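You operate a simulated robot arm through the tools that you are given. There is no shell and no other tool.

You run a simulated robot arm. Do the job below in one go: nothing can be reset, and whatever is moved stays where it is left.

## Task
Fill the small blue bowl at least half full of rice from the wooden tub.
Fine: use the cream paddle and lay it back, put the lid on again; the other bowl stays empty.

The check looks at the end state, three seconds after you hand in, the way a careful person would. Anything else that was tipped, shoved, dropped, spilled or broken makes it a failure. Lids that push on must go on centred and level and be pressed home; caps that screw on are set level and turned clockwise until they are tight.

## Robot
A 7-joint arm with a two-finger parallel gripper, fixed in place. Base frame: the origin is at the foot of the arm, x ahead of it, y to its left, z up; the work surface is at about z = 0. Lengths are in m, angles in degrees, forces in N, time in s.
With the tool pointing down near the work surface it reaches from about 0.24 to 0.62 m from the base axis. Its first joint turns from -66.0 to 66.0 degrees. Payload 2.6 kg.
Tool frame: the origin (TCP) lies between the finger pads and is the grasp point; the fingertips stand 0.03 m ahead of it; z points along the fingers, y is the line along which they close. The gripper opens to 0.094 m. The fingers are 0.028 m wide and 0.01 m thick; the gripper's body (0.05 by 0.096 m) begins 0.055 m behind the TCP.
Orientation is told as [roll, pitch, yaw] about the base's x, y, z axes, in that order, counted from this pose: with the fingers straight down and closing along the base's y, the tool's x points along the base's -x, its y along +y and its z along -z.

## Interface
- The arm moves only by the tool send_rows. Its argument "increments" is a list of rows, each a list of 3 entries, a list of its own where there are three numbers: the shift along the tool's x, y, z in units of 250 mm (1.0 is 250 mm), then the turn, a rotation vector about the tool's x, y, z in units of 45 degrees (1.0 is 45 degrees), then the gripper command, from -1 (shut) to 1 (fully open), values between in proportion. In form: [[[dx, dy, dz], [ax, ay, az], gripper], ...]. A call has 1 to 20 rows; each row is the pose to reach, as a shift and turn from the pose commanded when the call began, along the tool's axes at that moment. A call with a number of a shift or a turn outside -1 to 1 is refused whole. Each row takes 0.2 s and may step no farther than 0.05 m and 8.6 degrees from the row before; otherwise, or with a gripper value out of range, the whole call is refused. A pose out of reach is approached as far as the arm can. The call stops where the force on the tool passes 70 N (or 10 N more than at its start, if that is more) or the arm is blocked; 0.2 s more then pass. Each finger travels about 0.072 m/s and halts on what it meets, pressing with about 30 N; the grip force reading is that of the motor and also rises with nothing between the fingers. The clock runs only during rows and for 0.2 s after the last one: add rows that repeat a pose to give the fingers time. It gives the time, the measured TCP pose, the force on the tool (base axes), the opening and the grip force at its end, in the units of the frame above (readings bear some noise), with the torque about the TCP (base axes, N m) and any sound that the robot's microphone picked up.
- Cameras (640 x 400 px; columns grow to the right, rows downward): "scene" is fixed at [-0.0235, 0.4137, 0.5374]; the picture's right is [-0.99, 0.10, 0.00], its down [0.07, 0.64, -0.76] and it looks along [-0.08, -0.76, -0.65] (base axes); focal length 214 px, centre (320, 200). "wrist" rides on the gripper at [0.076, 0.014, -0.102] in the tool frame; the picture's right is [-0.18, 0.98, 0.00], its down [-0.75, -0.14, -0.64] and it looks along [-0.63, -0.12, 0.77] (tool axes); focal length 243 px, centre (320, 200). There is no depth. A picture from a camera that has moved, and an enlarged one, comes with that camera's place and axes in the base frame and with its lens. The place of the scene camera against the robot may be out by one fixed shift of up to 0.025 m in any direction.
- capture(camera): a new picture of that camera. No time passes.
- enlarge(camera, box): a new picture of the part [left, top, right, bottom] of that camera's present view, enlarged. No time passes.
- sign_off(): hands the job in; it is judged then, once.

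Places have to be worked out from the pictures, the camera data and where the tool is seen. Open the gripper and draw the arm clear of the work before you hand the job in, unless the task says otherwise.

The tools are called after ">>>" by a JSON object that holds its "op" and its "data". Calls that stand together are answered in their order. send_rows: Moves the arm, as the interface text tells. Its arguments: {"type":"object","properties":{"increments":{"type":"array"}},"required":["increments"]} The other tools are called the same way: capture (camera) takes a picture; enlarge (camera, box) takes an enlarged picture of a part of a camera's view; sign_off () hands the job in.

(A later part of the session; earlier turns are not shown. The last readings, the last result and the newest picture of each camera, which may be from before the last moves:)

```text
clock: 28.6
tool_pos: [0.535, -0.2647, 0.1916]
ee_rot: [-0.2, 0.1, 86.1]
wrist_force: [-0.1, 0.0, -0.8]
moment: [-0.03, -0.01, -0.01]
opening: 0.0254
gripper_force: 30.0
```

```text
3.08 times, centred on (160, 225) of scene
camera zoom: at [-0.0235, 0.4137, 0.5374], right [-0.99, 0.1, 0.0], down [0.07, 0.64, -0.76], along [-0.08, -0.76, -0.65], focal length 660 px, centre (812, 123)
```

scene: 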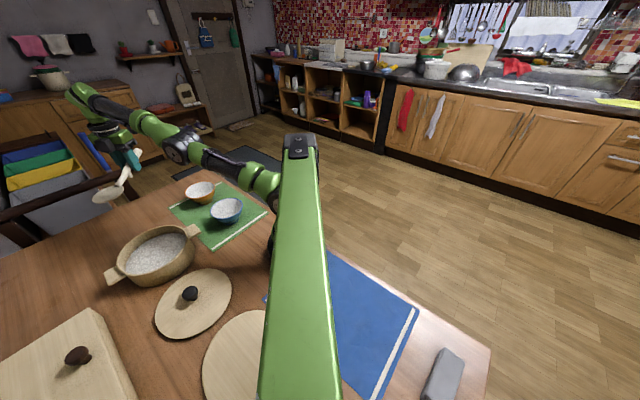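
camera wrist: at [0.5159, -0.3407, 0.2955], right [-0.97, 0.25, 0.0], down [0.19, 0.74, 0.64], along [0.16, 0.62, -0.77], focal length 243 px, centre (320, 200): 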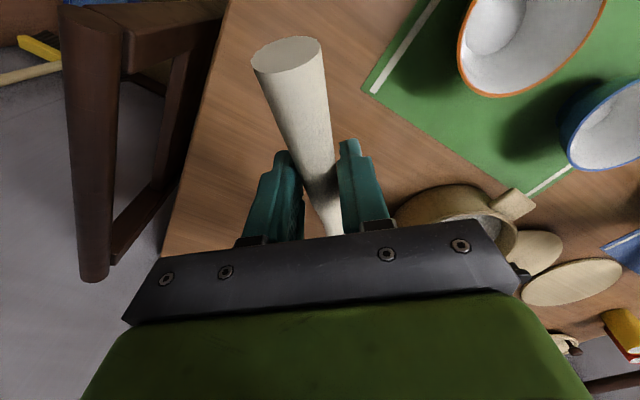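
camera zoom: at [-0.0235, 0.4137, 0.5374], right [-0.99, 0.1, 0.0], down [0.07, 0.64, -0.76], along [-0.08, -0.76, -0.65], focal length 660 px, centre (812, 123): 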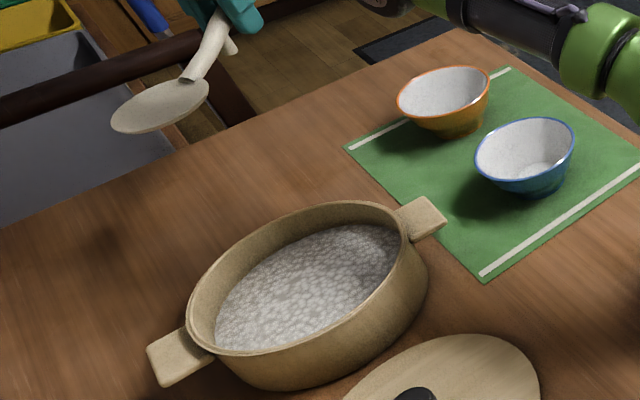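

The first row's step was too long; I spread the climb evenly and resend.

>>> {"op": "send_rows", "data": {"increments": [[[-0.086, 0.1, -0.039], [0, 0, -0.015], -1], [[-0.171, 0.199, -0.078], [0, 0, -0.03], -1], [[-0.256, 0.299, -0.116], [0, 0, -0.045], -1], [[-0.341, 0.398, -0.155], [0, 0, -0.06], -1], [[-0.427, 0.498, -0.194], [0, 0, -0.075], -1], [[-0.512, 0.597, -0.232], [0, 0, -0.089], -1], [[-0.512, 0.597, -0.232], [0, 0, -0.089], -1]]}}

>>> {"op": "capture", "data": {"camera": "wrist"}}

>>> {"op": "enlarge", "data": {"camera": "scene", "box": [80, 150, 240, 290]}}

```text
clock: 30.2
tool_pos: [0.5392, -0.1556, 0.2832]
ee_rot: [0.2, -0.1, 90.0]
wrist_force: [-0.2, 0.6, -0.7]
moment: [-0.02, -0.03, -0.02]
opening: 0.0254
gripper_force: 29.6
out of reach, approached as far as the arm can: row 1, 2, 3, 4, 5, 6, 7
```

```text
taken
camera wrist: at [0.5254, -0.2314, 0.3857], right [-0.98, 0.18, 0.0], down [0.14, 0.75, 0.64], along [0.12, 0.63, -0.77], focal length 243 px, centre (320, 200)
```

wrist: 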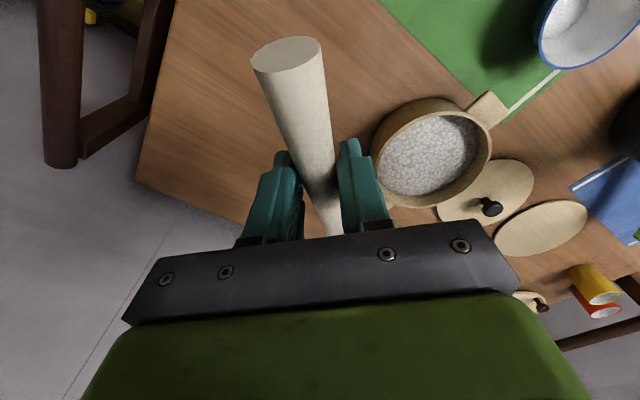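

```text
2.86 times, centred on (160, 220) of scene
camera zoom: at [-0.0235, 0.4137, 0.5374], right [-0.99, 0.1, 0.0], down [0.07, 0.64, -0.76], along [-0.08, -0.76, -0.65], focal length 613 px, centre (777, 143)
```

zoom: 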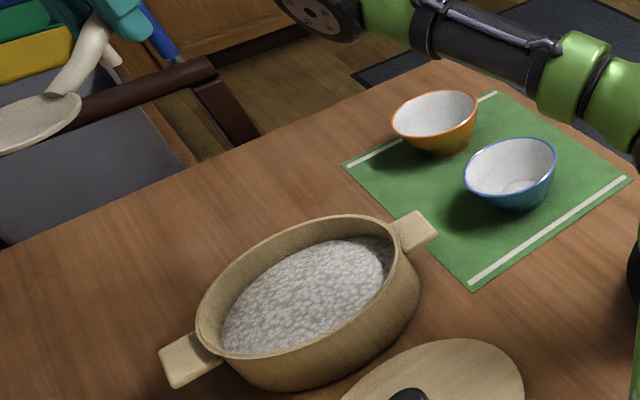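

The report says the rows were out of reach and the arm ended at (0.539, -0.156, 0.283), not where I wanted. I look at the arm's configuration before moving again.

>>> {"op": "capture", "data": {"camera": "scene"}}

>>> {"op": "enlarge", "data": {"camera": "scene", "box": [0, 0, 320, 200]}}

```text
taken
```

scene: 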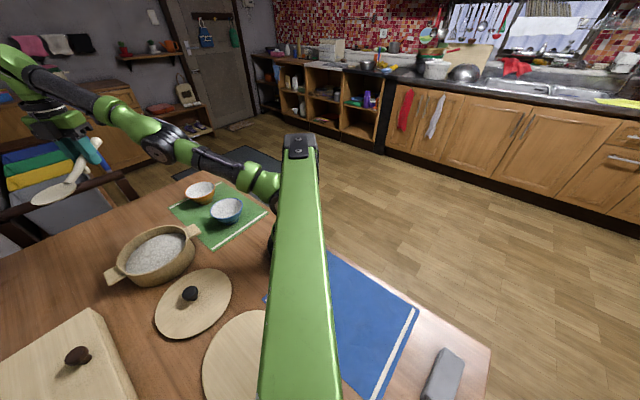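

```text
2.00 times, centred on (160, 100) of scene
camera zoom: at [-0.0235, 0.4137, 0.5374], right [-0.99, 0.1, 0.0], down [0.07, 0.64, -0.76], along [-0.08, -0.76, -0.65], focal length 429 px, centre (640, 400)
```

zoom: 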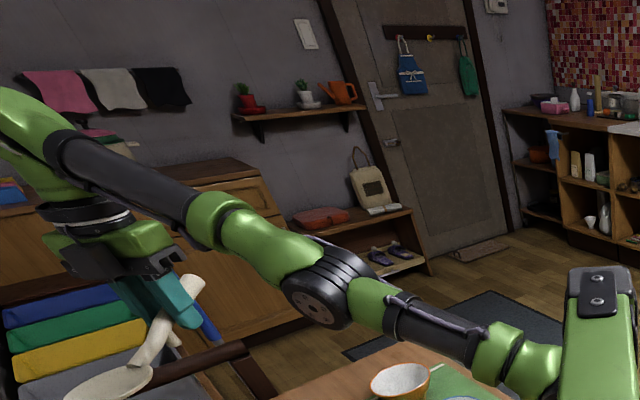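

The arm is stretched almost straight along its reach limit, so it could not fold inward. I send a zero-shift row to see what the current commanded pose is treated as.

>>> {"op": "send_rows", "data": {"increments": [[[0, 0, 0], [0, 0, 0], -1]]}}

>>> {"op": "capture", "data": {"camera": "scene"}}

```text
clock: 30.6
tool_pos: [0.5385, -0.1545, 0.2819]
ee_rot: [0.1, 0.0, 90.0]
wrist_force: [-0.5, -0.4, -0.2]
moment: [-0.04, -0.02, 0.04]
opening: 0.0249
gripper_force: 30.1
```

```text
taken
```

scene: 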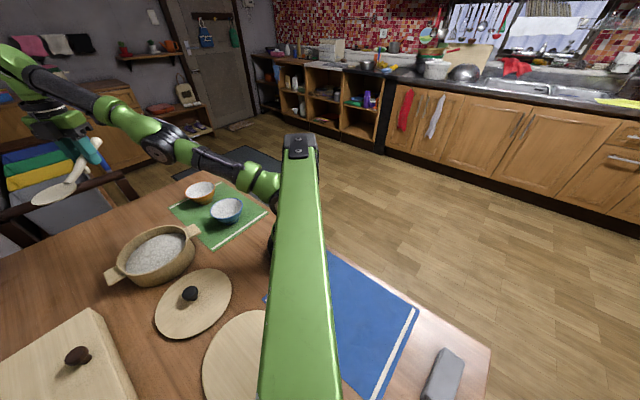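

The commanded pose has been reset to the actual one. I test a small inward move (2 cm toward the base).

>>> {"op": "send_rows", "data": {"increments": [[[0, 0.04, 0], [0, 0, 0], -1], [[0, 0.08, 0], [0, 0, 0], -1]]}}

```text
clock: 31.2
tool_pos: [0.5391, -0.156, 0.2833]
ee_rot: [0.1, 0.0, 90.0]
wrist_force: [0.7, 0.2, -1.1]
moment: [-0.04, -0.02, 0.0]
opening: 0.0255
gripper_force: 30.5
out of reach, approached as far as the arm can: row 1, 2
```

The inward direction is blocked while the arm is straight. I retrace along the reach limit to the pose over the paddle's place, where the arm can bend again by going lower.

>>> {"op": "send_rows", "data": {"increments": [[[0.113, 0.004, 0.09], [0, 0, 0], -1], [[0.225, 0.008, 0.181], [0, 0, 0], -1], [[0.338, 0.011, 0.272], [0, 0, 0], -1], [[0.45, 0.015, 0.362], [0, 0, 0], -1], [[0.45, 0.015, 0.362], [0, 0, 0], -1]]}}

>>> {"op": "capture", "data": {"camera": "scene"}}

```text
clock: 32.4
tool_pos: [0.5349, -0.2661, 0.1908]
ee_rot: [-0.2, 0.0, 90.0]
wrist_force: [0.7, -0.1, -0.5]
moment: [-0.04, 0.0, -0.01]
opening: 0.0255
gripper_force: 29.9
```

```text
taken
```

scene: 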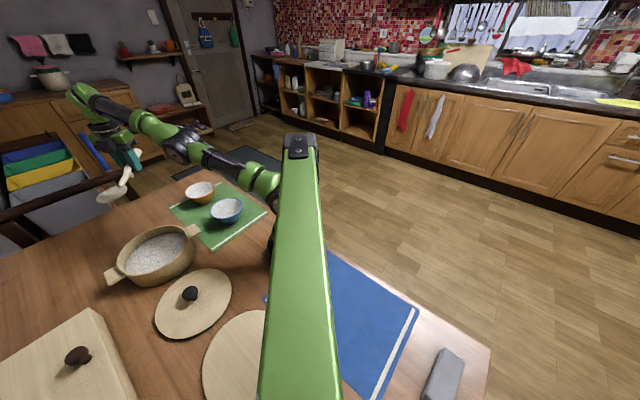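

Retracing worked. Now I lower to z≈0.12 (the paddle blade stays about 8 cm up) so the elbow bends.

>>> {"op": "send_rows", "data": {"increments": [[[0, 0, 0.1], [0, 0, 0], -1], [[0, 0, 0.2], [0, 0, 0], -1], [[0, 0, 0.28], [0, 0, 0], -1], [[0, 0, 0.28], [0, 0, 0], -1]]}}

>>> {"op": "capture", "data": {"camera": "scene"}}

```text
clock: 33.4
tool_pos: [0.547, -0.2748, 0.1238]
ee_rot: [0.1, 0.1, 90.0]
wrist_force: [0.3, 0.5, -0.9]
moment: [-0.04, -0.01, 0.02]
opening: 0.0251
gripper_force: 29.7
out of reach, approached as far as the arm can: row 1, 2, 3, 4
```

```text
taken
```

scene: 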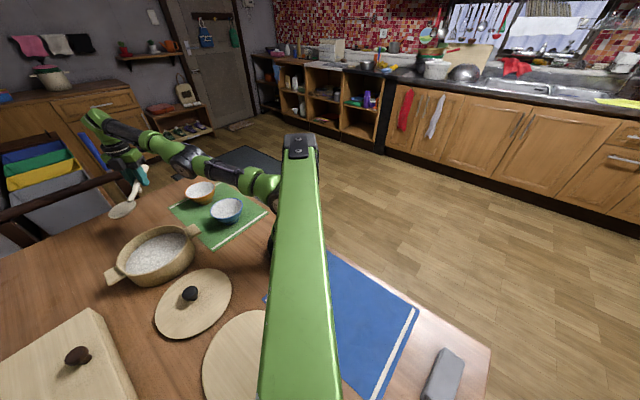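

The positions fit a sphere of radius 0.622 m around the shoulder: the elbow is fully straight and stuck there. I try easing down and inward toward a pose known to be reachable, staying a few cm above the table.

>>> {"op": "send_rows", "data": {"increments": [[[-0.01, 0.02, 0.06], [0, 0, 0], -1], [[-0.02, 0.04, 0.12], [0, 0, 0], -1], [[-0.04, 0.07, 0.18], [0, 0, 0], -1], [[-0.06, 0.108, 0.216], [0, 0, 0], -1], [[-0.06, 0.108, 0.216], [0, 0, 0], -1], [[-0.06, 0.108, 0.216], [0, 0, 0], -1]]}}

>>> {"op": "capture", "data": {"camera": "scene"}}

```text
clock: 34.8
tool_pos: [0.5529, -0.2757, 0.0776]
ee_rot: [0.1, 0.0, 90.0]
wrist_force: [0.1, -0.1, -0.2]
moment: [-0.04, 0.04, -0.01]
opening: 0.0251
gripper_force: 29.7
out of reach, approached as far as the arm can: row 1, 2, 3, 4, 5, 6
```

```text
taken
```

scene: 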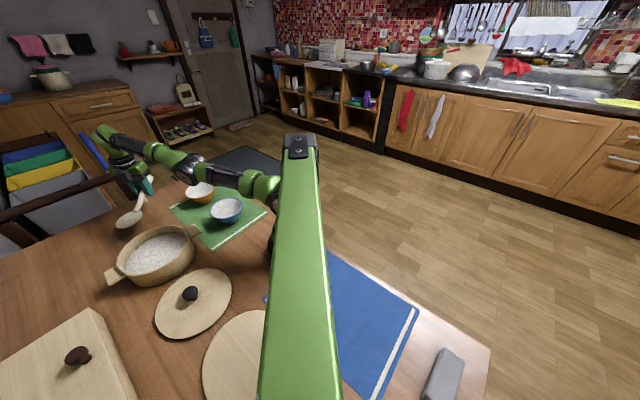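

Still on the limit sphere. With the orientation held fixed the solver doesn't engage the elbow, so I tilt the fingers inward about 15° while shifting the TCP inward, which should break the straight-arm condition.

>>> {"op": "send_rows", "data": {"increments": [[[-0.029, 0.057, -0.024], [-0.06, -0.03, 0], -1], [[-0.057, 0.114, -0.048], [-0.12, -0.06, 0], -1], [[-0.086, 0.172, -0.072], [-0.18, -0.09, 0], -1], [[-0.114, 0.229, -0.096], [-0.24, -0.12, 0], -1], [[-0.143, 0.286, -0.12], [-0.298, -0.149, 0], -1], [[-0.143, 0.286, -0.12], [-0.298, -0.149, 0], -1]]}}

>>> {"op": "capture", "data": {"camera": "scene"}}

```text
clock: 36.2
tool_pos: [0.5083, -0.2485, 0.1018]
ee_rot: [13.5, -6.8, 89.2]
wrist_force: [0.6, -0.3, -0.9]
moment: [-0.08, 0.03, -0.02]
opening: 0.0247
gripper_force: 30.1
out of reach, approached as far as the arm can: row 1, 2, 3, 4, 5, 6
```

```text
taken
```

scene: 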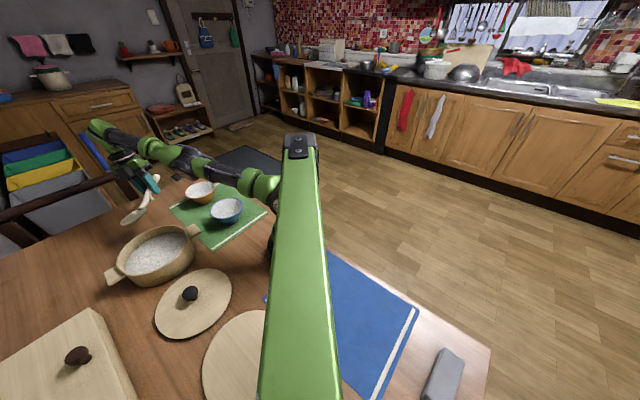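

The TCP shifted but the arm still reports its limit. I zoom on the arm to see which way the elbow bends.

>>> {"op": "enlarge", "data": {"camera": "scene", "box": [70, 100, 300, 245]}}

```text
2.76 times, centred on (185, 172) of scene
camera zoom: at [-0.0235, 0.4137, 0.5374], right [-0.99, 0.1, 0.0], down [0.07, 0.64, -0.76], along [-0.08, -0.76, -0.65], focal length 592 px, centre (692, 276)
```

zoom: 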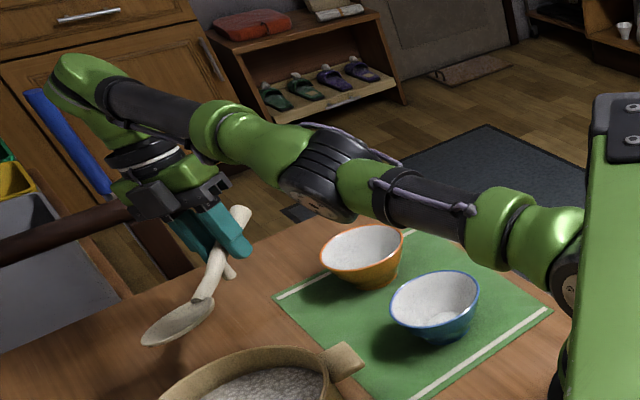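

The elbow looks nearly straight with its hinge rolled partly downward. I test whether the last tilt freed it by asking for a small purely inward shift.

>>> {"op": "send_rows", "data": {"increments": [[[-0.02, 0.04, 0.0], [0, 0, 0], -1], [[-0.04, 0.08, 0.0], [0, 0, 0], -1], [[-0.04, 0.08, 0.0], [0, 0, 0], -1]]}}

```text
clock: 37.0
tool_pos: [0.4883, -0.2369, 0.1079]
ee_rot: [13.4, -6.7, 89.2]
wrist_force: [0.5, -0.2, -0.5]
moment: [-0.04, -0.01, -0.01]
opening: 0.0245
gripper_force: 30.2
out of reach, approached as far as the arm can: row 1
```

The elbow is free again (rows 2–3 reached, now at (0.488, -0.237, 0.108)). I continue inward to (0.395, -0.13, 0.20) over the tub's near side while turning the hand back upright.

>>> {"op": "send_rows", "data": {"increments": [[[-0.092, 0.088, -0.042], [0, 0, 0], -1], [[-0.184, 0.176, -0.085], [0.06, 0.03, 0], -1], [[-0.277, 0.265, -0.127], [0.12, 0.06, 0], -1], [[-0.369, 0.353, -0.169], [0.18, 0.09, 0], -1], [[-0.461, 0.441, -0.212], [0.24, 0.12, 0], -1], [[-0.461, 0.441, -0.212], [0.298, 0.149, 0], -1], [[-0.461, 0.441, -0.212], [0.298, 0.149, 0], -1]]}}

>>> {"op": "capture", "data": {"camera": "wrist"}}

>>> {"op": "capture", "data": {"camera": "scene"}}

>>> {"op": "enlarge", "data": {"camera": "scene", "box": [80, 150, 240, 290]}}

```text
clock: 38.6
tool_pos: [0.3961, -0.1298, 0.1977]
ee_rot: [-0.1, 0.0, 90.0]
wrist_force: [0.0, 0.2, -1.1]
moment: [0.0, 0.03, -0.02]
opening: 0.0246
gripper_force: 30.1
```

```text
taken
camera wrist: at [0.3815, -0.2056, 0.3016], right [-0.98, 0.18, 0.0], down [0.14, 0.75, 0.64], along [0.12, 0.63, -0.77], focal length 243 px, centre (320, 200)
```

wrist: 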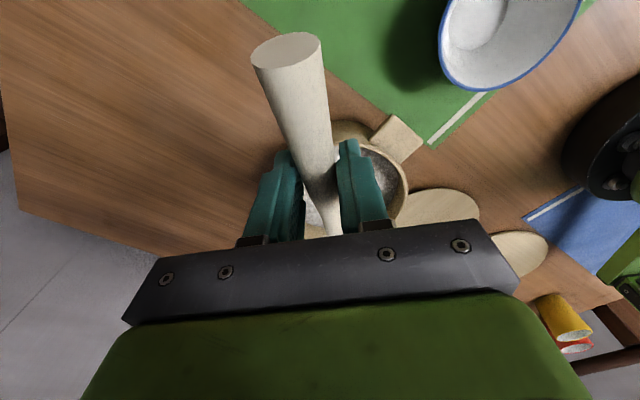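

```text
taken
```

scene: 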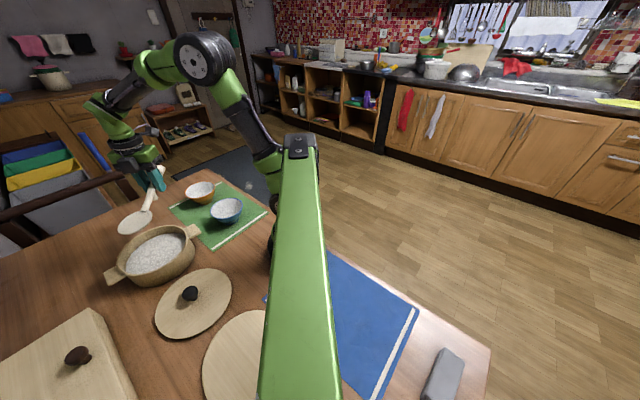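

```text
2.86 times, centred on (160, 220) of scene
camera zoom: at [-0.0235, 0.4137, 0.5374], right [-0.99, 0.1, 0.0], down [0.07, 0.64, -0.76], along [-0.08, -0.76, -0.65], focal length 613 px, centre (777, 143)
```

zoom: 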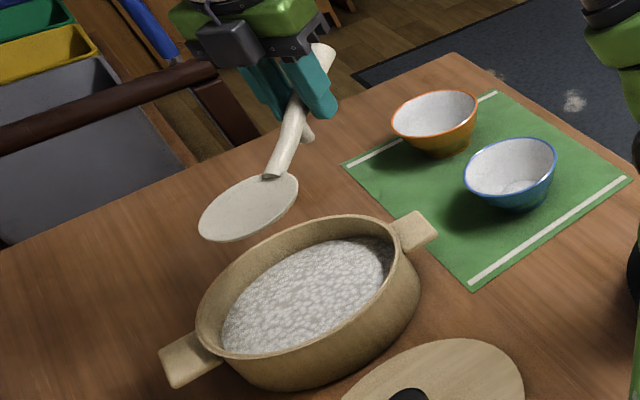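

The arm is back in a normal elbow-up posture at (0.396, -0.130, 0.198) and the paddle has not slipped. I now tip the blade down in steps at height above the tub to verify the tilt direction.

>>> {"op": "send_rows", "data": {"increments": [[[-0.01, 0, -0.027], [0, 0.167, 0], -1], [[-0.02, 0, -0.054], [0, 0.333, 0], -1], [[-0.03, 0, -0.081], [0, 0.5, 0], -1], [[-0.04, 0, -0.108], [0, 0.667, 0], -1], [[-0.05, 0, -0.135], [0, 0.833, 0], -1], [[-0.06, 0, -0.16], [0, 1.0, 0], -1], [[-0.06, 0, -0.16], [0, 1.0, 0], -1]]}}

>>> {"op": "capture", "data": {"camera": "wrist"}}

>>> {"op": "enlarge", "data": {"camera": "scene", "box": [80, 140, 240, 290]}}

```text
clock: 40.2
tool_pos: [0.3956, -0.1153, 0.2378]
ee_rot: [0.1, 45.0, 90.1]
wrist_force: [0.5, -0.2, -0.8]
moment: [-0.01, -0.01, 0.04]
opening: 0.0243
gripper_force: 30.0
```

```text
taken
camera wrist: at [0.3814, -0.0961, 0.3647], right [-0.98, 0.13, -0.13], down [0.14, 0.99, -0.08], along [0.12, -0.1, -0.99], focal length 243 px, centre (320, 200)
```

wrist: 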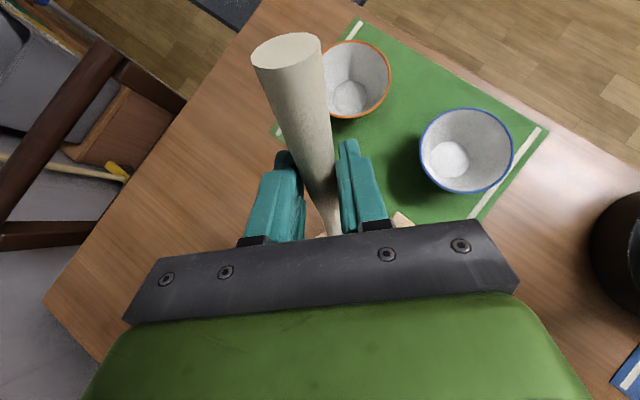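

```text
2.67 times, centred on (160, 215) of scene
camera zoom: at [-0.0235, 0.4137, 0.5374], right [-0.99, 0.1, 0.0], down [0.07, 0.64, -0.76], along [-0.08, -0.76, -0.65], focal length 572 px, centre (747, 160)
```

zoom: 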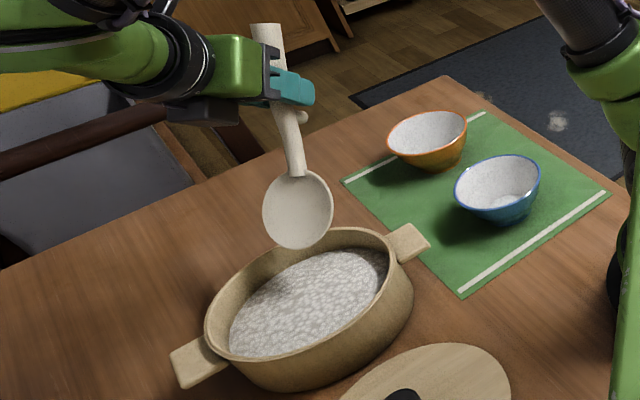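

Tilt direction is right (tip down 45°). I lower the blade tip into the rice near the handle-side of the tub, watching force.

>>> {"op": "send_rows", "data": {"increments": [[[-0.085, 0, 0.085], [0, 0, 0], -1], [[-0.156, 0, 0.156], [0, 0, 0], -1], [[-0.19, 0, 0.19], [0, 0, 0], -1], [[-0.21, 0, 0.21], [0, 0, 0], -1], [[-0.226, 0, 0.226], [0, 0, 0], -1]]}}

>>> {"op": "enlarge", "data": {"camera": "scene", "box": [80, 180, 220, 290]}}

```text
clock: 41.4
tool_pos: [0.3955, -0.1145, 0.1583]
ee_rot: [0.0, 45.0, 90.0]
wrist_force: [-0.3, 5.8, 7.1]
moment: [0.86, 0.0, -0.01]
opening: 0.0218
gripper_force: 30.0
```

```text
3.64 times, centred on (150, 235) of scene
camera zoom: at [-0.0235, 0.4137, 0.5374], right [-0.99, 0.1, 0.0], down [0.07, 0.64, -0.76], along [-0.08, -0.76, -0.65], focal length 780 px, centre (938, 73)
```

zoom: 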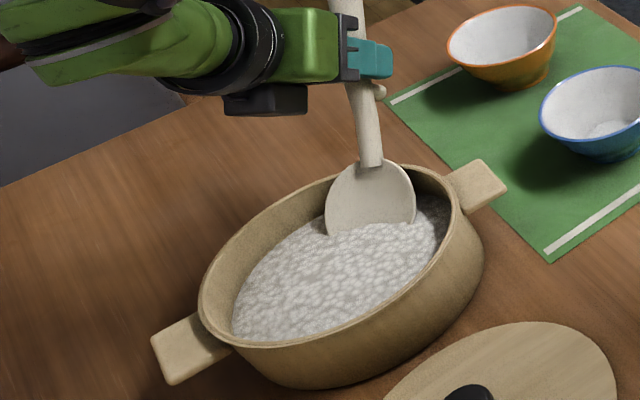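

The tip met resistance (about 9 N, 0.86 N·m) and the finger opening dropped to 21.8 mm, so the handle may have shifted in the grip. I check with the wrist camera before going on.

>>> {"op": "capture", "data": {"camera": "wrist"}}

>>> {"op": "enlarge", "data": {"camera": "scene", "box": [120, 150, 220, 250]}}

```text
taken
camera wrist: at [0.3814, -0.0958, 0.2852], right [-0.98, 0.13, -0.13], down [0.14, 0.99, -0.08], along [0.12, -0.1, -0.99], focal length 243 px, centre (320, 200)
```

wrist: 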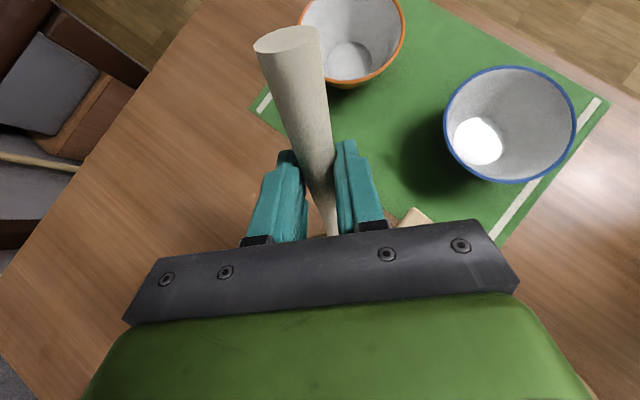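

```text
4.00 times, centred on (170, 200) of scene
camera zoom: at [-0.0235, 0.4137, 0.5374], right [-0.99, 0.1, 0.0], down [0.07, 0.64, -0.76], along [-0.08, -0.76, -0.65], focal length 858 px, centre (920, 200)
```

zoom: 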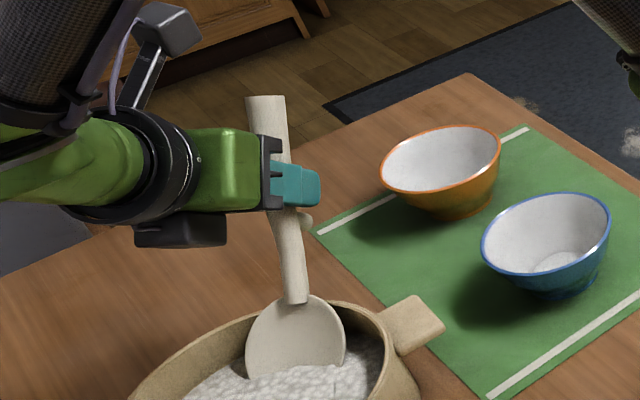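

The force direction and torque show the back of the blade is resting on the tub's near rim (around y≈-0.07). I shift forward 12 mm to clear it, then sweep forward while levelling from 45° to 25° with the tip kept low in the rice.

>>> {"op": "send_rows", "data": {"increments": [[[-0.02, 0, -0.048], [0, 0, 0], -1], [[-0.047, 0, -0.03], [0, -0.055, 0], -1], [[-0.0735, 0, -0.0113], [0, -0.111, 0], -1], [[-0.1025, 0, 0.004], [0, -0.2, 0], -1], [[-0.1315, 0, 0.0184], [0, -0.289, 0], -1], [[-0.166, 0, 0.025], [0, -0.366, 0], -1], [[-0.2008, 0, 0.0311], [0, -0.444, 0], -1]]}}

>>> {"op": "capture", "data": {"camera": "wrist"}}

>>> {"op": "enlarge", "data": {"camera": "scene", "box": [90, 190, 210, 290]}}

```text
clock: 43.0
tool_pos: [0.3953, -0.0868, 0.1195]
ee_rot: [-0.4, 25.2, 89.8]
wrist_force: [-2.9, -7.4, 24.4]
moment: [-0.2, 0.05, 0.01]
opening: 0.0223
gripper_force: 30.0
```

```text
taken
camera wrist: at [0.3822, -0.1124, 0.2454], right [-0.98, 0.17, -0.09], down [0.14, 0.95, 0.26], along [0.13, 0.24, -0.96], focal length 243 px, centre (320, 200)
```

wrist: 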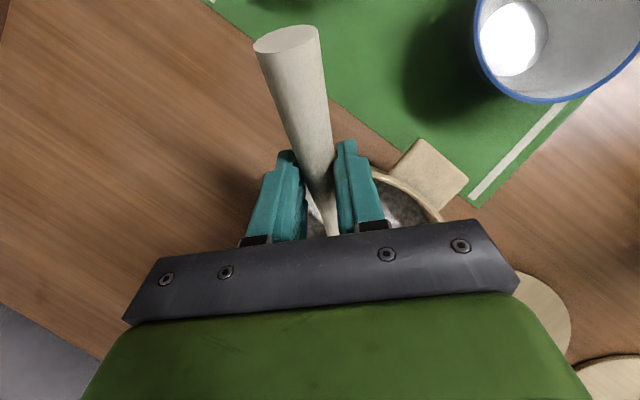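

```text
4.00 times, centred on (150, 240) of scene
camera zoom: at [-0.0236, 0.4137, 0.5374], right [-0.99, 0.1, 0.0], down [0.07, 0.64, -0.76], along [-0.08, -0.76, -0.65], focal length 858 px, centre (1000, 40)
```

zoom: 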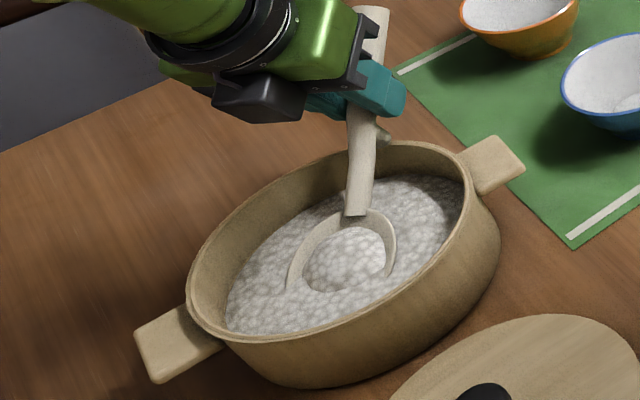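

Rice is mounded on the blade; the 24 N is the paddle's leg resting on the near rim. I lift straight off, levelling the blade gradually as it rises inside the tub.

>>> {"op": "send_rows", "data": {"increments": [[[0.01, 0, -0.022], [0, 0, 0], -1], [[0.0111, 0, -0.0522], [0, -0.111, 0], -1], [[0.021, 0, -0.083], [0, -0.178, 0], -1], [[0.0309, 0, -0.1136], [0, -0.244, 0], -1], [[0.0585, 0, -0.149], [0, -0.311, 0], -1], [[0.0862, 0, -0.1849], [0, -0.378, 0], -1], [[0.117, 0, -0.237], [0, -0.434, 0], -1], [[0.1477, 0, -0.2885], [0, -0.489, 0], -1], [[0.1477, 0, -0.2885], [0, -0.489, 0], -1]]}}

>>> {"op": "capture", "data": {"camera": "wrist"}}

>>> {"op": "enlarge", "data": {"camera": "scene", "box": [90, 170, 230, 290]}}

```text
clock: 45.0
tool_pos: [0.3943, -0.0865, 0.1974]
ee_rot: [0.0, 3.0, 90.0]
wrist_force: [-0.1, 0.6, -0.3]
moment: [-0.05, 0.0, 0.0]
opening: 0.022
gripper_force: 30.1
```

```text
taken
camera wrist: at [0.3815, -0.1584, 0.3052], right [-0.98, 0.18, -0.01], down [0.14, 0.79, 0.6], along [0.12, 0.59, -0.8], focal length 243 px, centre (320, 200)
```

wrist: 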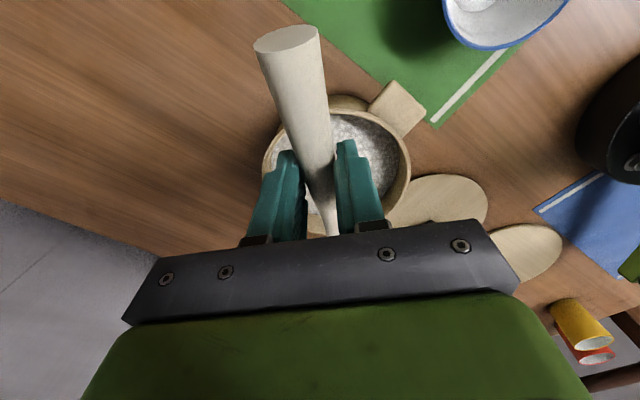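

```text
3.33 times, centred on (160, 230) of scene
camera zoom: at [-0.0235, 0.4137, 0.5374], right [-0.99, 0.1, 0.0], down [0.07, 0.64, -0.76], along [-0.08, -0.76, -0.65], focal length 715 px, centre (853, 100)
```

zoom: 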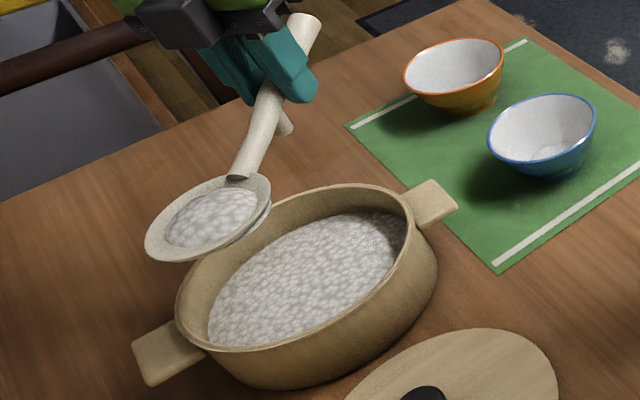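

A dish-full of rice is on the paddle and nothing fell outside. I carry it slowly and level to above the blue bowl, TCP target (0.236, -0.28, 0.17).

>>> {"op": "send_rows", "data": {"increments": [[[0.03, 0.025, 0.006], [0, 0, 0], -1], [[0.085, 0.071, 0.018], [0, 0, 0], -1], [[0.15, 0.125, 0.032], [0, 0, 0], -1], [[0.215, 0.18, 0.045], [0, 0, 0], -1], [[0.28, 0.234, 0.059], [0, 0, 0], -1], [[0.345, 0.288, 0.073], [0, 0, 0], -1], [[0.41, 0.343, 0.086], [0, 0, 0], -1], [[0.475, 0.397, 0.1], [0, 0, 0], -1], [[0.54, 0.452, 0.114], [0, 0, 0], -1], [[0.605, 0.506, 0.127], [0, 0, 0], -1], [[0.67, 0.56, 0.141], [0, 0, 0], -1], [[0.725, 0.606, 0.153], [0, 0, 0], -1], [[0.7606, 0.636, 0.16], [0, 0, 0], -1], [[0.7606, 0.636, 0.16], [0, 0, 0], -1]]}}

>>> {"op": "capture", "data": {"camera": "scene"}}

>>> {"op": "enlarge", "data": {"camera": "scene", "box": [130, 140, 280, 260]}}

>>> {"op": "capture", "data": {"camera": "wrist"}}

```text
clock: 48.0
tool_pos: [0.2357, -0.2811, 0.1681]
ee_rot: [0.1, 3.0, 90.0]
wrist_force: [-0.9, -0.6, -1.6]
moment: [-0.05, 0.03, 0.01]
opening: 0.0219
gripper_force: 30.1
```

```text
taken
```

scene: 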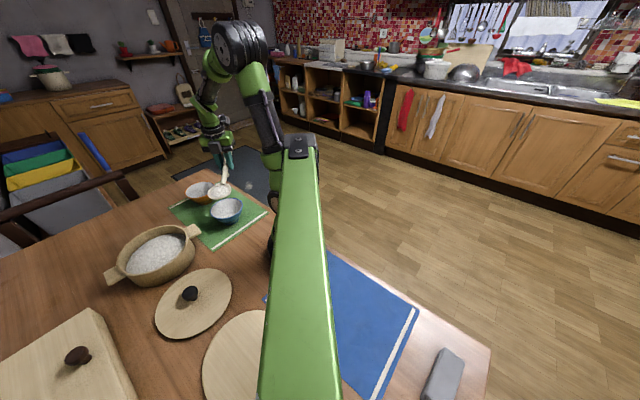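

```text
3.33 times, centred on (205, 200) of scene
camera zoom: at [-0.0235, 0.4137, 0.5374], right [-0.99, 0.1, 0.0], down [0.07, 0.64, -0.76], along [-0.08, -0.76, -0.65], focal length 715 px, centre (703, 200)
```

zoom: 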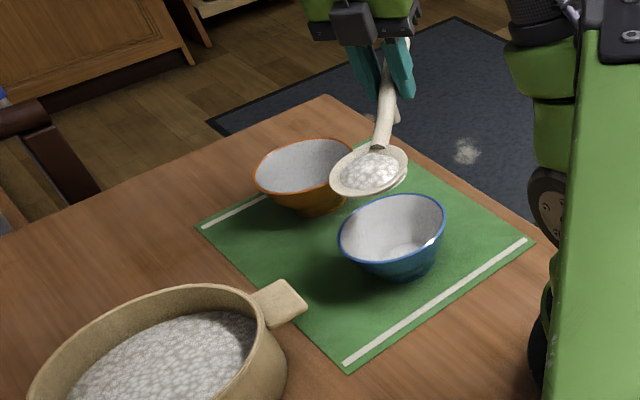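

```text
taken
camera wrist: at [0.2221, -0.3509, 0.2745], right [-0.98, 0.18, -0.01], down [0.14, 0.79, 0.6], along [0.12, 0.59, -0.8], focal length 243 px, centre (320, 200)
```

wrist: 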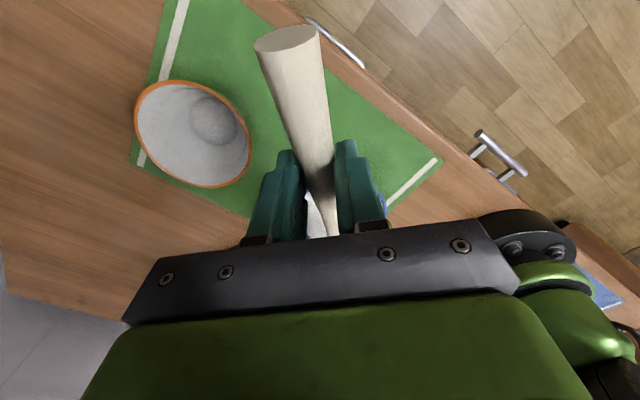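

The loaded blade hovers roughly over the blue bowl (about 5–10 mm too far in +y). I adjust, lower to z≈0.125, and begin rolling the paddle sideways (fingers inward) over the bowl.

>>> {"op": "send_rows", "data": {"increments": [[[0.005, 0.012, 0.06], [0, 0, 0], -1], [[0.0106, 0.024, 0.12], [0, 0, 0], -1], [[0.0106, 0.024, 0.1808], [0, 0, 0], -1], [[0.0106, 0.024, 0.1808], [-0.12, 0, 0], -1], [[0.0106, 0.024, 0.1808], [-0.25, 0, 0], -1], [[0.0106, 0.024, 0.1808], [-0.38, 0, 0], -1], [[0.0106, 0.024, 0.1808], [-0.5, 0, 0], -1], [[0.0106, 0.024, 0.1808], [-0.62, 0, 0], -1], [[0.0106, 0.024, 0.1808], [-0.62, 0, 0], -1]]}}

>>> {"op": "enlarge", "data": {"camera": "scene", "box": [130, 140, 280, 260]}}

>>> {"op": "capture", "data": {"camera": "wrist"}}

```text
clock: 50.0
tool_pos: [0.2308, -0.2847, 0.1223]
ee_rot: [28.1, 3.0, 89.9]
wrist_force: [0.9, -0.3, -1.1]
moment: [-0.03, -0.05, 0.01]
opening: 0.0219
gripper_force: 30.5
```

```text
3.33 times, centred on (205, 200) of scene
camera zoom: at [-0.0235, 0.4137, 0.5374], right [-0.99, 0.1, 0.0], down [0.07, 0.64, -0.76], along [-0.08, -0.76, -0.65], focal length 715 px, centre (703, 200)
```

zoom: 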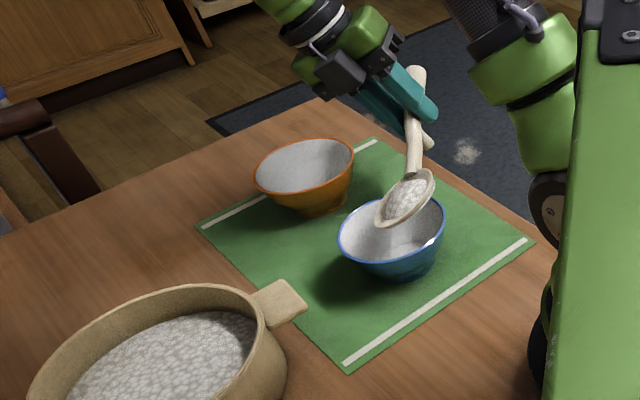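

```text
taken
camera wrist: at [0.2662, -0.356, 0.2247], right [-0.87, 0.21, 0.45], down [0.43, 0.78, 0.46], along [-0.26, 0.59, -0.76], focal length 243 px, centre (320, 200)
```

wrist: 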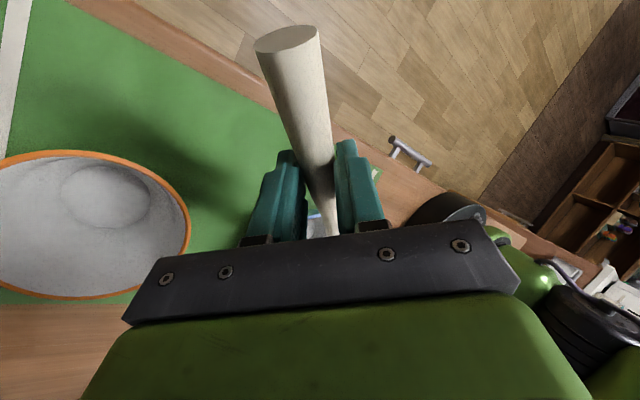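

Rice still rests on the blade at 28° roll, positioned over the bowl. I continue rolling to about 73°, shifting slightly outward to keep the lower edge over the bowl's middle.

>>> {"op": "send_rows", "data": {"increments": [[[0, -0.01, -0.005], [-0.13, 0, 0], -1], [[0, -0.02, -0.01], [-0.27, 0, 0], -1], [[0, -0.03, -0.015], [-0.4, 0, 0], -1], [[0, -0.042, -0.022], [-0.55, 0, 0], -1], [[0, -0.042, -0.022], [-0.7, 0, 0], -1], [[0, -0.042, -0.022], [-0.85, 0, 0], -1], [[0, -0.042, -0.022], [-1.0, 0, 0], -1], [[0, -0.042, -0.022], [-1.0, 0, 0], -1]]}}

>>> {"op": "enlarge", "data": {"camera": "scene", "box": [130, 140, 280, 260]}}

```text
clock: 51.8
tool_pos: [0.2423, -0.2856, 0.123]
ee_rot: [72.5, 3.3, 90.0]
wrist_force: [0.4, -0.3, -0.5]
moment: [-0.03, -0.03, 0.02]
opening: 0.0217
gripper_force: 30.3
```

```text
3.33 times, centred on (205, 200) of scene
camera zoom: at [-0.0235, 0.4137, 0.5374], right [-0.99, 0.1, 0.0], down [0.07, 0.64, -0.76], along [-0.08, -0.76, -0.65], focal length 715 px, centre (703, 200)
```

zoom: 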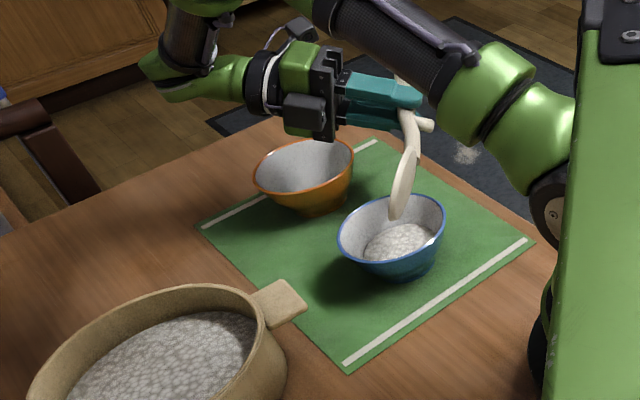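

The rice dropped into the blue bowl. I zoom in to gauge the fill and check for any stray grains.

>>> {"op": "enlarge", "data": {"camera": "scene", "box": [180, 175, 260, 240]}}

>>> {"op": "capture", "data": {"camera": "wrist"}}

```text
6.15 times, centred on (220, 208) of scene
camera zoom: at [-0.0235, 0.4137, 0.5374], right [-0.99, 0.1, 0.0], down [0.07, 0.64, -0.76], along [-0.08, -0.76, -0.65], focal length 1320 px, centre (935, 154)
```

zoom: 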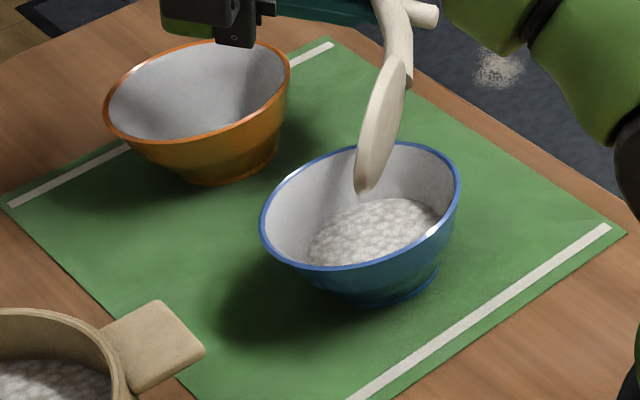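

```text
taken
camera wrist: at [0.3365, -0.3591, 0.1731], right [-0.3, 0.24, 0.93], down [0.65, 0.76, 0.01], along [-0.7, 0.61, -0.38], focal length 243 px, centre (320, 200)
```

wrist: 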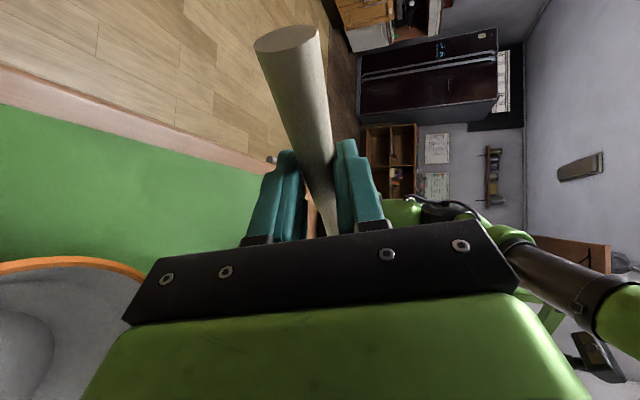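

Clean drop: rice now fills perhaps a third of the bowl's height, no spill. I lift and unroll the paddle for the next scoop.

>>> {"op": "send_rows", "data": {"increments": [[[0, 0.06, -0.018], [0, 0, 0], -1], [[0, 0.115, -0.035], [0.05, 0, 0], -1], [[0, 0.115, -0.035], [0.2, 0, 0], -1], [[0, 0.115, -0.035], [0.36, 0, 0], -1], [[0, 0.115, -0.035], [0.52, 0, 0], -1], [[0, 0.115, -0.035], [0.68, 0, 0], -1], [[0, 0.115, -0.035], [0.84, 0, 0], -1], [[0, 0.115, -0.035], [1.0, 0, 0], -1]]}}

>>> {"op": "send_rows", "data": {"increments": [[[0, 0, 0], [0.16, 0, 0], -1], [[0, 0, 0], [0.32, 0, 0], -1], [[0, 0, 0], [0.48, 0, 0], -1], [[0, 0, 0], [0.62, 0, 0], -1], [[0, 0, 0], [0.62, 0, 0], -1]]}}

>>> {"op": "enlarge", "data": {"camera": "scene", "box": [130, 140, 280, 260]}}

```text
clock: 53.6
tool_pos: [0.2429, -0.2838, 0.1542]
ee_rot: [27.8, 3.2, 89.9]
wrist_force: [-0.3, 0.6, -0.5]
moment: [-0.05, 0.01, 0.02]
opening: 0.022
gripper_force: 29.8
out of reach, approached as far as the arm can: row 1, 2
```

```text
clock: 54.8
tool_pos: [0.2415, -0.284, 0.1534]
ee_rot: [-0.1, 3.0, 90.0]
wrist_force: [0.5, 1.0, 0.1]
moment: [-0.02, 0.02, -0.01]
opening: 0.022
gripper_force: 30.1
```

```text
3.33 times, centred on (205, 200) of scene
camera zoom: at [-0.0235, 0.4137, 0.5374], right [-0.99, 0.1, 0.0], down [0.07, 0.64, -0.76], along [-0.08, -0.76, -0.65], focal length 715 px, centre (703, 200)
```

zoom: 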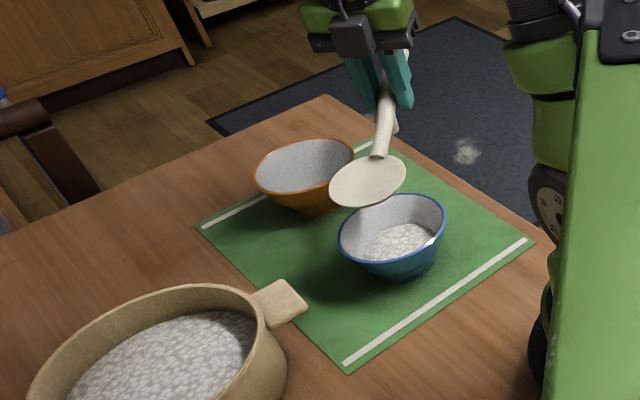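

The paddle is clean and level again. I return over the tub, tipping the blade down 45° on the way for the second scoop.

>>> {"op": "send_rows", "data": {"increments": [[[-0.06, -0.05, -0.1], [0, 0, 0], -1], [[-0.15, -0.13, -0.2], [0, 0.1, 0], -1], [[-0.25, -0.21, -0.27], [0, 0.2, 0], -1], [[-0.35, -0.3, -0.32], [0, 0.33, 0], -1], [[-0.45, -0.38, -0.35], [0, 0.46, 0], -1], [[-0.55, -0.47, -0.378], [0, 0.6, 0], -1], [[-0.64, -0.55, -0.378], [0, 0.73, 0], -1], [[-0.7204, -0.612, -0.378], [0, 0.86, 0], -1], [[-0.7204, -0.612, -0.378], [0, 0.933, 0], -1], [[-0.7204, -0.612, -0.378], [0, 0.933, 0], -1]]}}

>>> {"op": "enlarge", "data": {"camera": "scene", "box": [80, 160, 240, 290]}}

```text
clock: 57.0
tool_pos: [0.3945, -0.0986, 0.2376]
ee_rot: [0.0, 45.1, 90.0]
wrist_force: [-1.2, -0.3, -0.5]
moment: [-0.02, -0.01, 0.0]
opening: 0.0219
gripper_force: 29.8
```

```text
3.08 times, centred on (160, 225) of scene
camera zoom: at [-0.0235, 0.4137, 0.5374], right [-0.99, 0.1, 0.0], down [0.07, 0.64, -0.76], along [-0.08, -0.76, -0.65], focal length 660 px, centre (812, 123)
```

zoom: 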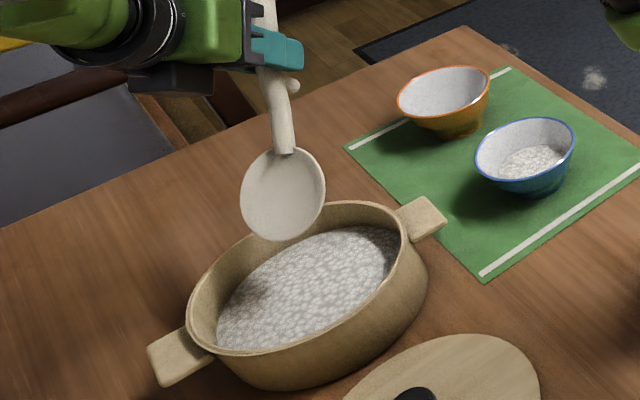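

Positioned with the blade tip-down over the rice, forward of the near rim. I insert and sweep through the rice, staying higher with the handle so the leg clears the rim.

>>> {"op": "send_rows", "data": {"increments": [[[-0.1131, 0, 0.1131], [0, 0, 0], -1], [[-0.1923, 0, 0.1923], [0, 0, 0], -1], [[-0.2263, 0, 0.2263], [0, 0, 0], -1], [[-0.2432, 0, 0.2376], [0, -0.055, 0], -1], [[-0.2602, 0, 0.2489], [0, -0.111, 0], -1], [[-0.2856, 0, 0.2518], [0, -0.166, 0], -1], [[-0.3111, 0, 0.2546], [0, -0.222, 0], -1], [[-0.3422, 0, 0.2518], [0, -0.278, 0], -1], [[-0.3733, 0, 0.2489], [0, -0.333, 0], -1], [[-0.4016, 0, 0.2206], [0, -0.378, 0], -1]]}}

>>> {"op": "enlarge", "data": {"camera": "scene", "box": [90, 190, 210, 290]}}

```text
clock: 59.2
tool_pos: [0.3949, -0.0658, 0.1284]
ee_rot: [0.0, 27.9, 89.9]
wrist_force: [0.1, -0.4, 0.2]
moment: [-0.03, 0.0, -0.01]
opening: 0.0217
gripper_force: 30.0
```

```text
4.00 times, centred on (150, 240) of scene
camera zoom: at [-0.0235, 0.4137, 0.5374], right [-0.99, 0.1, 0.0], down [0.07, 0.64, -0.76], along [-0.08, -0.76, -0.65], focal length 858 px, centre (1000, 40)
```

zoom: 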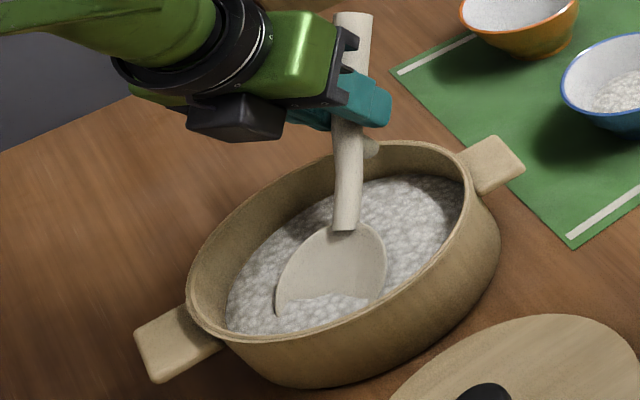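

The blade rode too shallow this time (slight tip-up slip in the grip), with almost no rice on it. I back off inside the tub, steepen again and make a deeper sweep.

>>> {"op": "send_rows", "data": {"increments": [[[0.0623, 0, -0.0575], [0, 0.156, 0], -1], [[0.1505, 0, -0.0785], [0, 0.333, 0], -1], [[0.138, 0, -0.042], [0, 0.333, 0], -1], [[0.1254, 0, -0.0058], [0, 0.333, 0], -1], [[0.1036, 0, 0.0053], [0, 0.278, 0], -1], [[0.0819, 0, 0.0164], [0, 0.222, 0], -1], [[0.0548, 0, 0.0247], [0, 0.166, 0], -1], [[0.0278, 0, 0.0329], [0, 0.111, 0], -1], [[0.0064, 0, 0.0305], [0, 0.078, 0], -1], [[-0.015, 0, 0.0282], [0, 0.044, 0], -1]]}}

>>> {"op": "enlarge", "data": {"camera": "scene", "box": [90, 190, 210, 290]}}

```text
clock: 61.4
tool_pos: [0.3952, -0.0661, 0.1192]
ee_rot: [0.1, 29.9, 90.0]
wrist_force: [0.0, -0.2, -2.0]
moment: [-0.04, -0.03, 0.05]
opening: 0.0218
gripper_force: 29.9
```

```text
4.00 times, centred on (150, 240) of scene
camera zoom: at [-0.0235, 0.4137, 0.5374], right [-0.99, 0.1, 0.0], down [0.07, 0.64, -0.76], along [-0.08, -0.76, -0.65], focal length 858 px, centre (1000, 40)
```

zoom: 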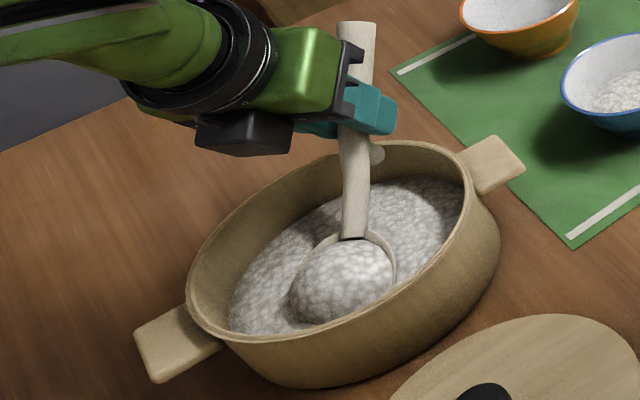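

A big mound is on the blade now. I lift slowly while levelling, keeping it over the tub.

>>> {"op": "send_rows", "data": {"increments": [[[-0.0009, 0, -0.0144], [0, -0.089, 0], -1], [[0.018, 0, -0.028], [0, -0.144, 0], -1], [[0.0384, 0, -0.0425], [0, -0.2, 0], -1], [[0.071, 0, -0.067], [0, -0.266, 0], -1], [[0.1041, 0, -0.0923], [0, -0.333, 0], -1], [[0.1375, 0, -0.126], [0, -0.389, 0], -1], [[0.1709, 0, -0.16], [0, -0.444, 0], -1], [[0.198, 0, -0.195], [0, -0.489, 0], -1], [[0.2253, 0, -0.2302], [0, -0.533, 0], -1], [[0.2253, 0, -0.2302], [0, -0.533, 0], -1]]}}

>>> {"op": "enlarge", "data": {"camera": "scene", "box": [90, 170, 230, 290]}}

>>> {"op": "capture", "data": {"camera": "wrist"}}

```text
clock: 63.6
tool_pos: [0.3946, -0.086, 0.1988]
ee_rot: [-0.1, 5.9, 89.9]
wrist_force: [-0.9, 0.4, -1.6]
moment: [-0.06, 0.0, -0.01]
opening: 0.022
gripper_force: 30.0
```

```text
3.33 times, centred on (160, 230) of scene
camera zoom: at [-0.0235, 0.4137, 0.5374], right [-0.99, 0.1, 0.0], down [0.07, 0.64, -0.76], along [-0.08, -0.76, -0.65], focal length 715 px, centre (853, 100)
```

zoom: 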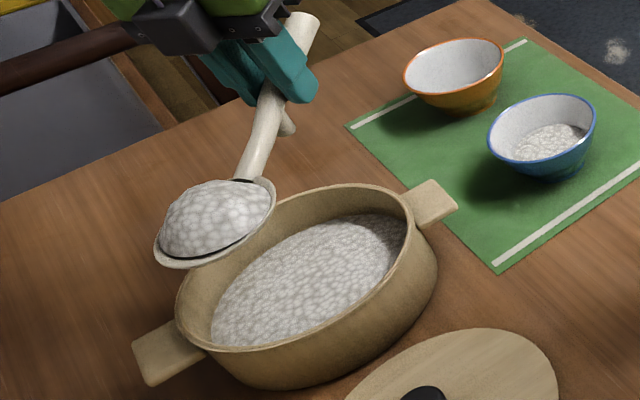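

```text
taken
camera wrist: at [0.381, -0.1516, 0.3088], right [-0.98, 0.18, -0.02], down [0.14, 0.82, 0.56], along [0.12, 0.55, -0.83], focal length 243 px, centre (320, 200)
```

wrist: 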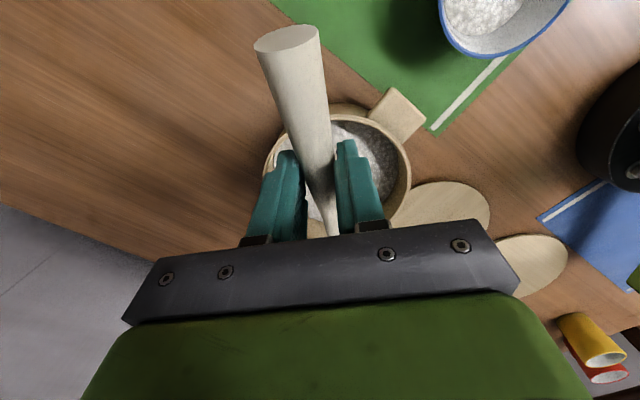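

A generous mound sits on the level paddle. I carry it slowly, with gentle acceleration, to above the blue bowl.

>>> {"op": "send_rows", "data": {"increments": [[[0.0154, 0.0131, 0.004], [0, 0, 0], -1], [[0.0463, 0.0394, 0.0121], [0, 0, 0], -1], [[0.0925, 0.0787, 0.0242], [0, 0, 0], -1], [[0.1465, 0.1246, 0.0383], [0, 0, 0], -1], [[0.2082, 0.1771, 0.0544], [0, 0, 0], -1], [[0.2699, 0.2296, 0.0706], [0, 0, 0], -1], [[0.3316, 0.2821, 0.0867], [0, 0, 0], -1], [[0.3933, 0.3346, 0.1028], [0, 0, 0], -1], [[0.455, 0.387, 0.1189], [0, 0, 0], -1], [[0.5167, 0.4395, 0.1351], [0, 0, 0], -1], [[0.5784, 0.492, 0.1512], [0, 0, 0], -1], [[0.6324, 0.5379, 0.1653], [0, 0, 0], -1], [[0.6787, 0.5773, 0.1774], [0, 0, 0], -1], [[0.7172, 0.6101, 0.1875], [0, 0, 0], -1], [[0.7481, 0.6363, 0.1956], [0, 0, 0], -1], [[0.7712, 0.656, 0.2016], [0, 0, 0], -1], [[0.7712, 0.656, 0.2016], [0, 0, 0], -1]]}}

>>> {"op": "enlarge", "data": {"camera": "scene", "box": [90, 150, 280, 290]}}

>>> {"op": "enlarge", "data": {"camera": "scene", "box": [170, 160, 260, 235]}}

```text
clock: 67.2
tool_pos: [0.2303, -0.2833, 0.168]
ee_rot: [0.0, 6.0, 90.0]
wrist_force: [0.3, -0.7, -0.4]
moment: [-0.03, 0.0, 0.02]
opening: 0.022
gripper_force: 30.5
```

```text
2.86 times, centred on (185, 220) of scene
camera zoom: at [-0.0235, 0.4137, 0.5374], right [-0.99, 0.1, 0.0], down [0.07, 0.64, -0.76], along [-0.08, -0.76, -0.65], focal length 613 px, centre (706, 143)
```

zoom: 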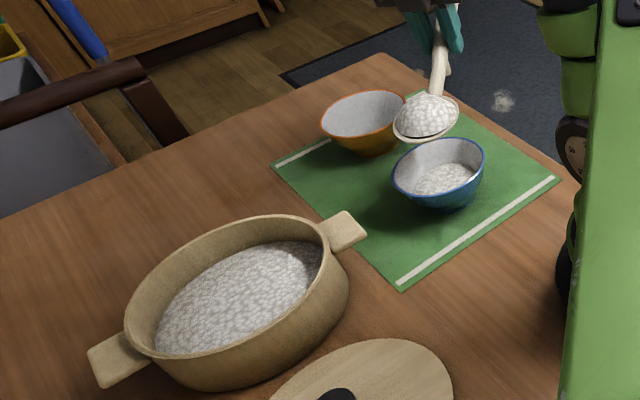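

```text
5.33 times, centred on (215, 198) of scene
camera zoom: at [-0.0235, 0.4137, 0.5374], right [-0.99, 0.1, 0.0], down [0.07, 0.64, -0.76], along [-0.08, -0.76, -0.65], focal length 1144 px, centre (880, 213)
```

zoom: 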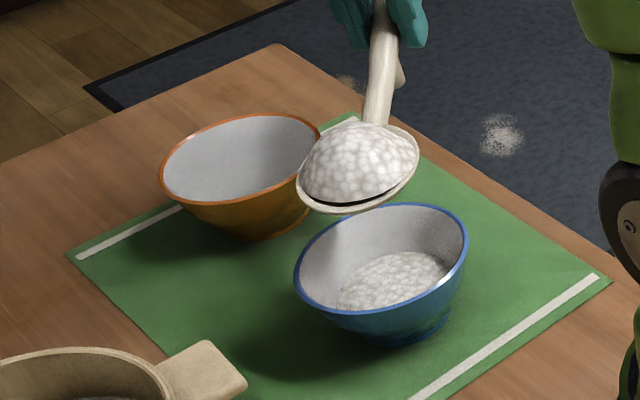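

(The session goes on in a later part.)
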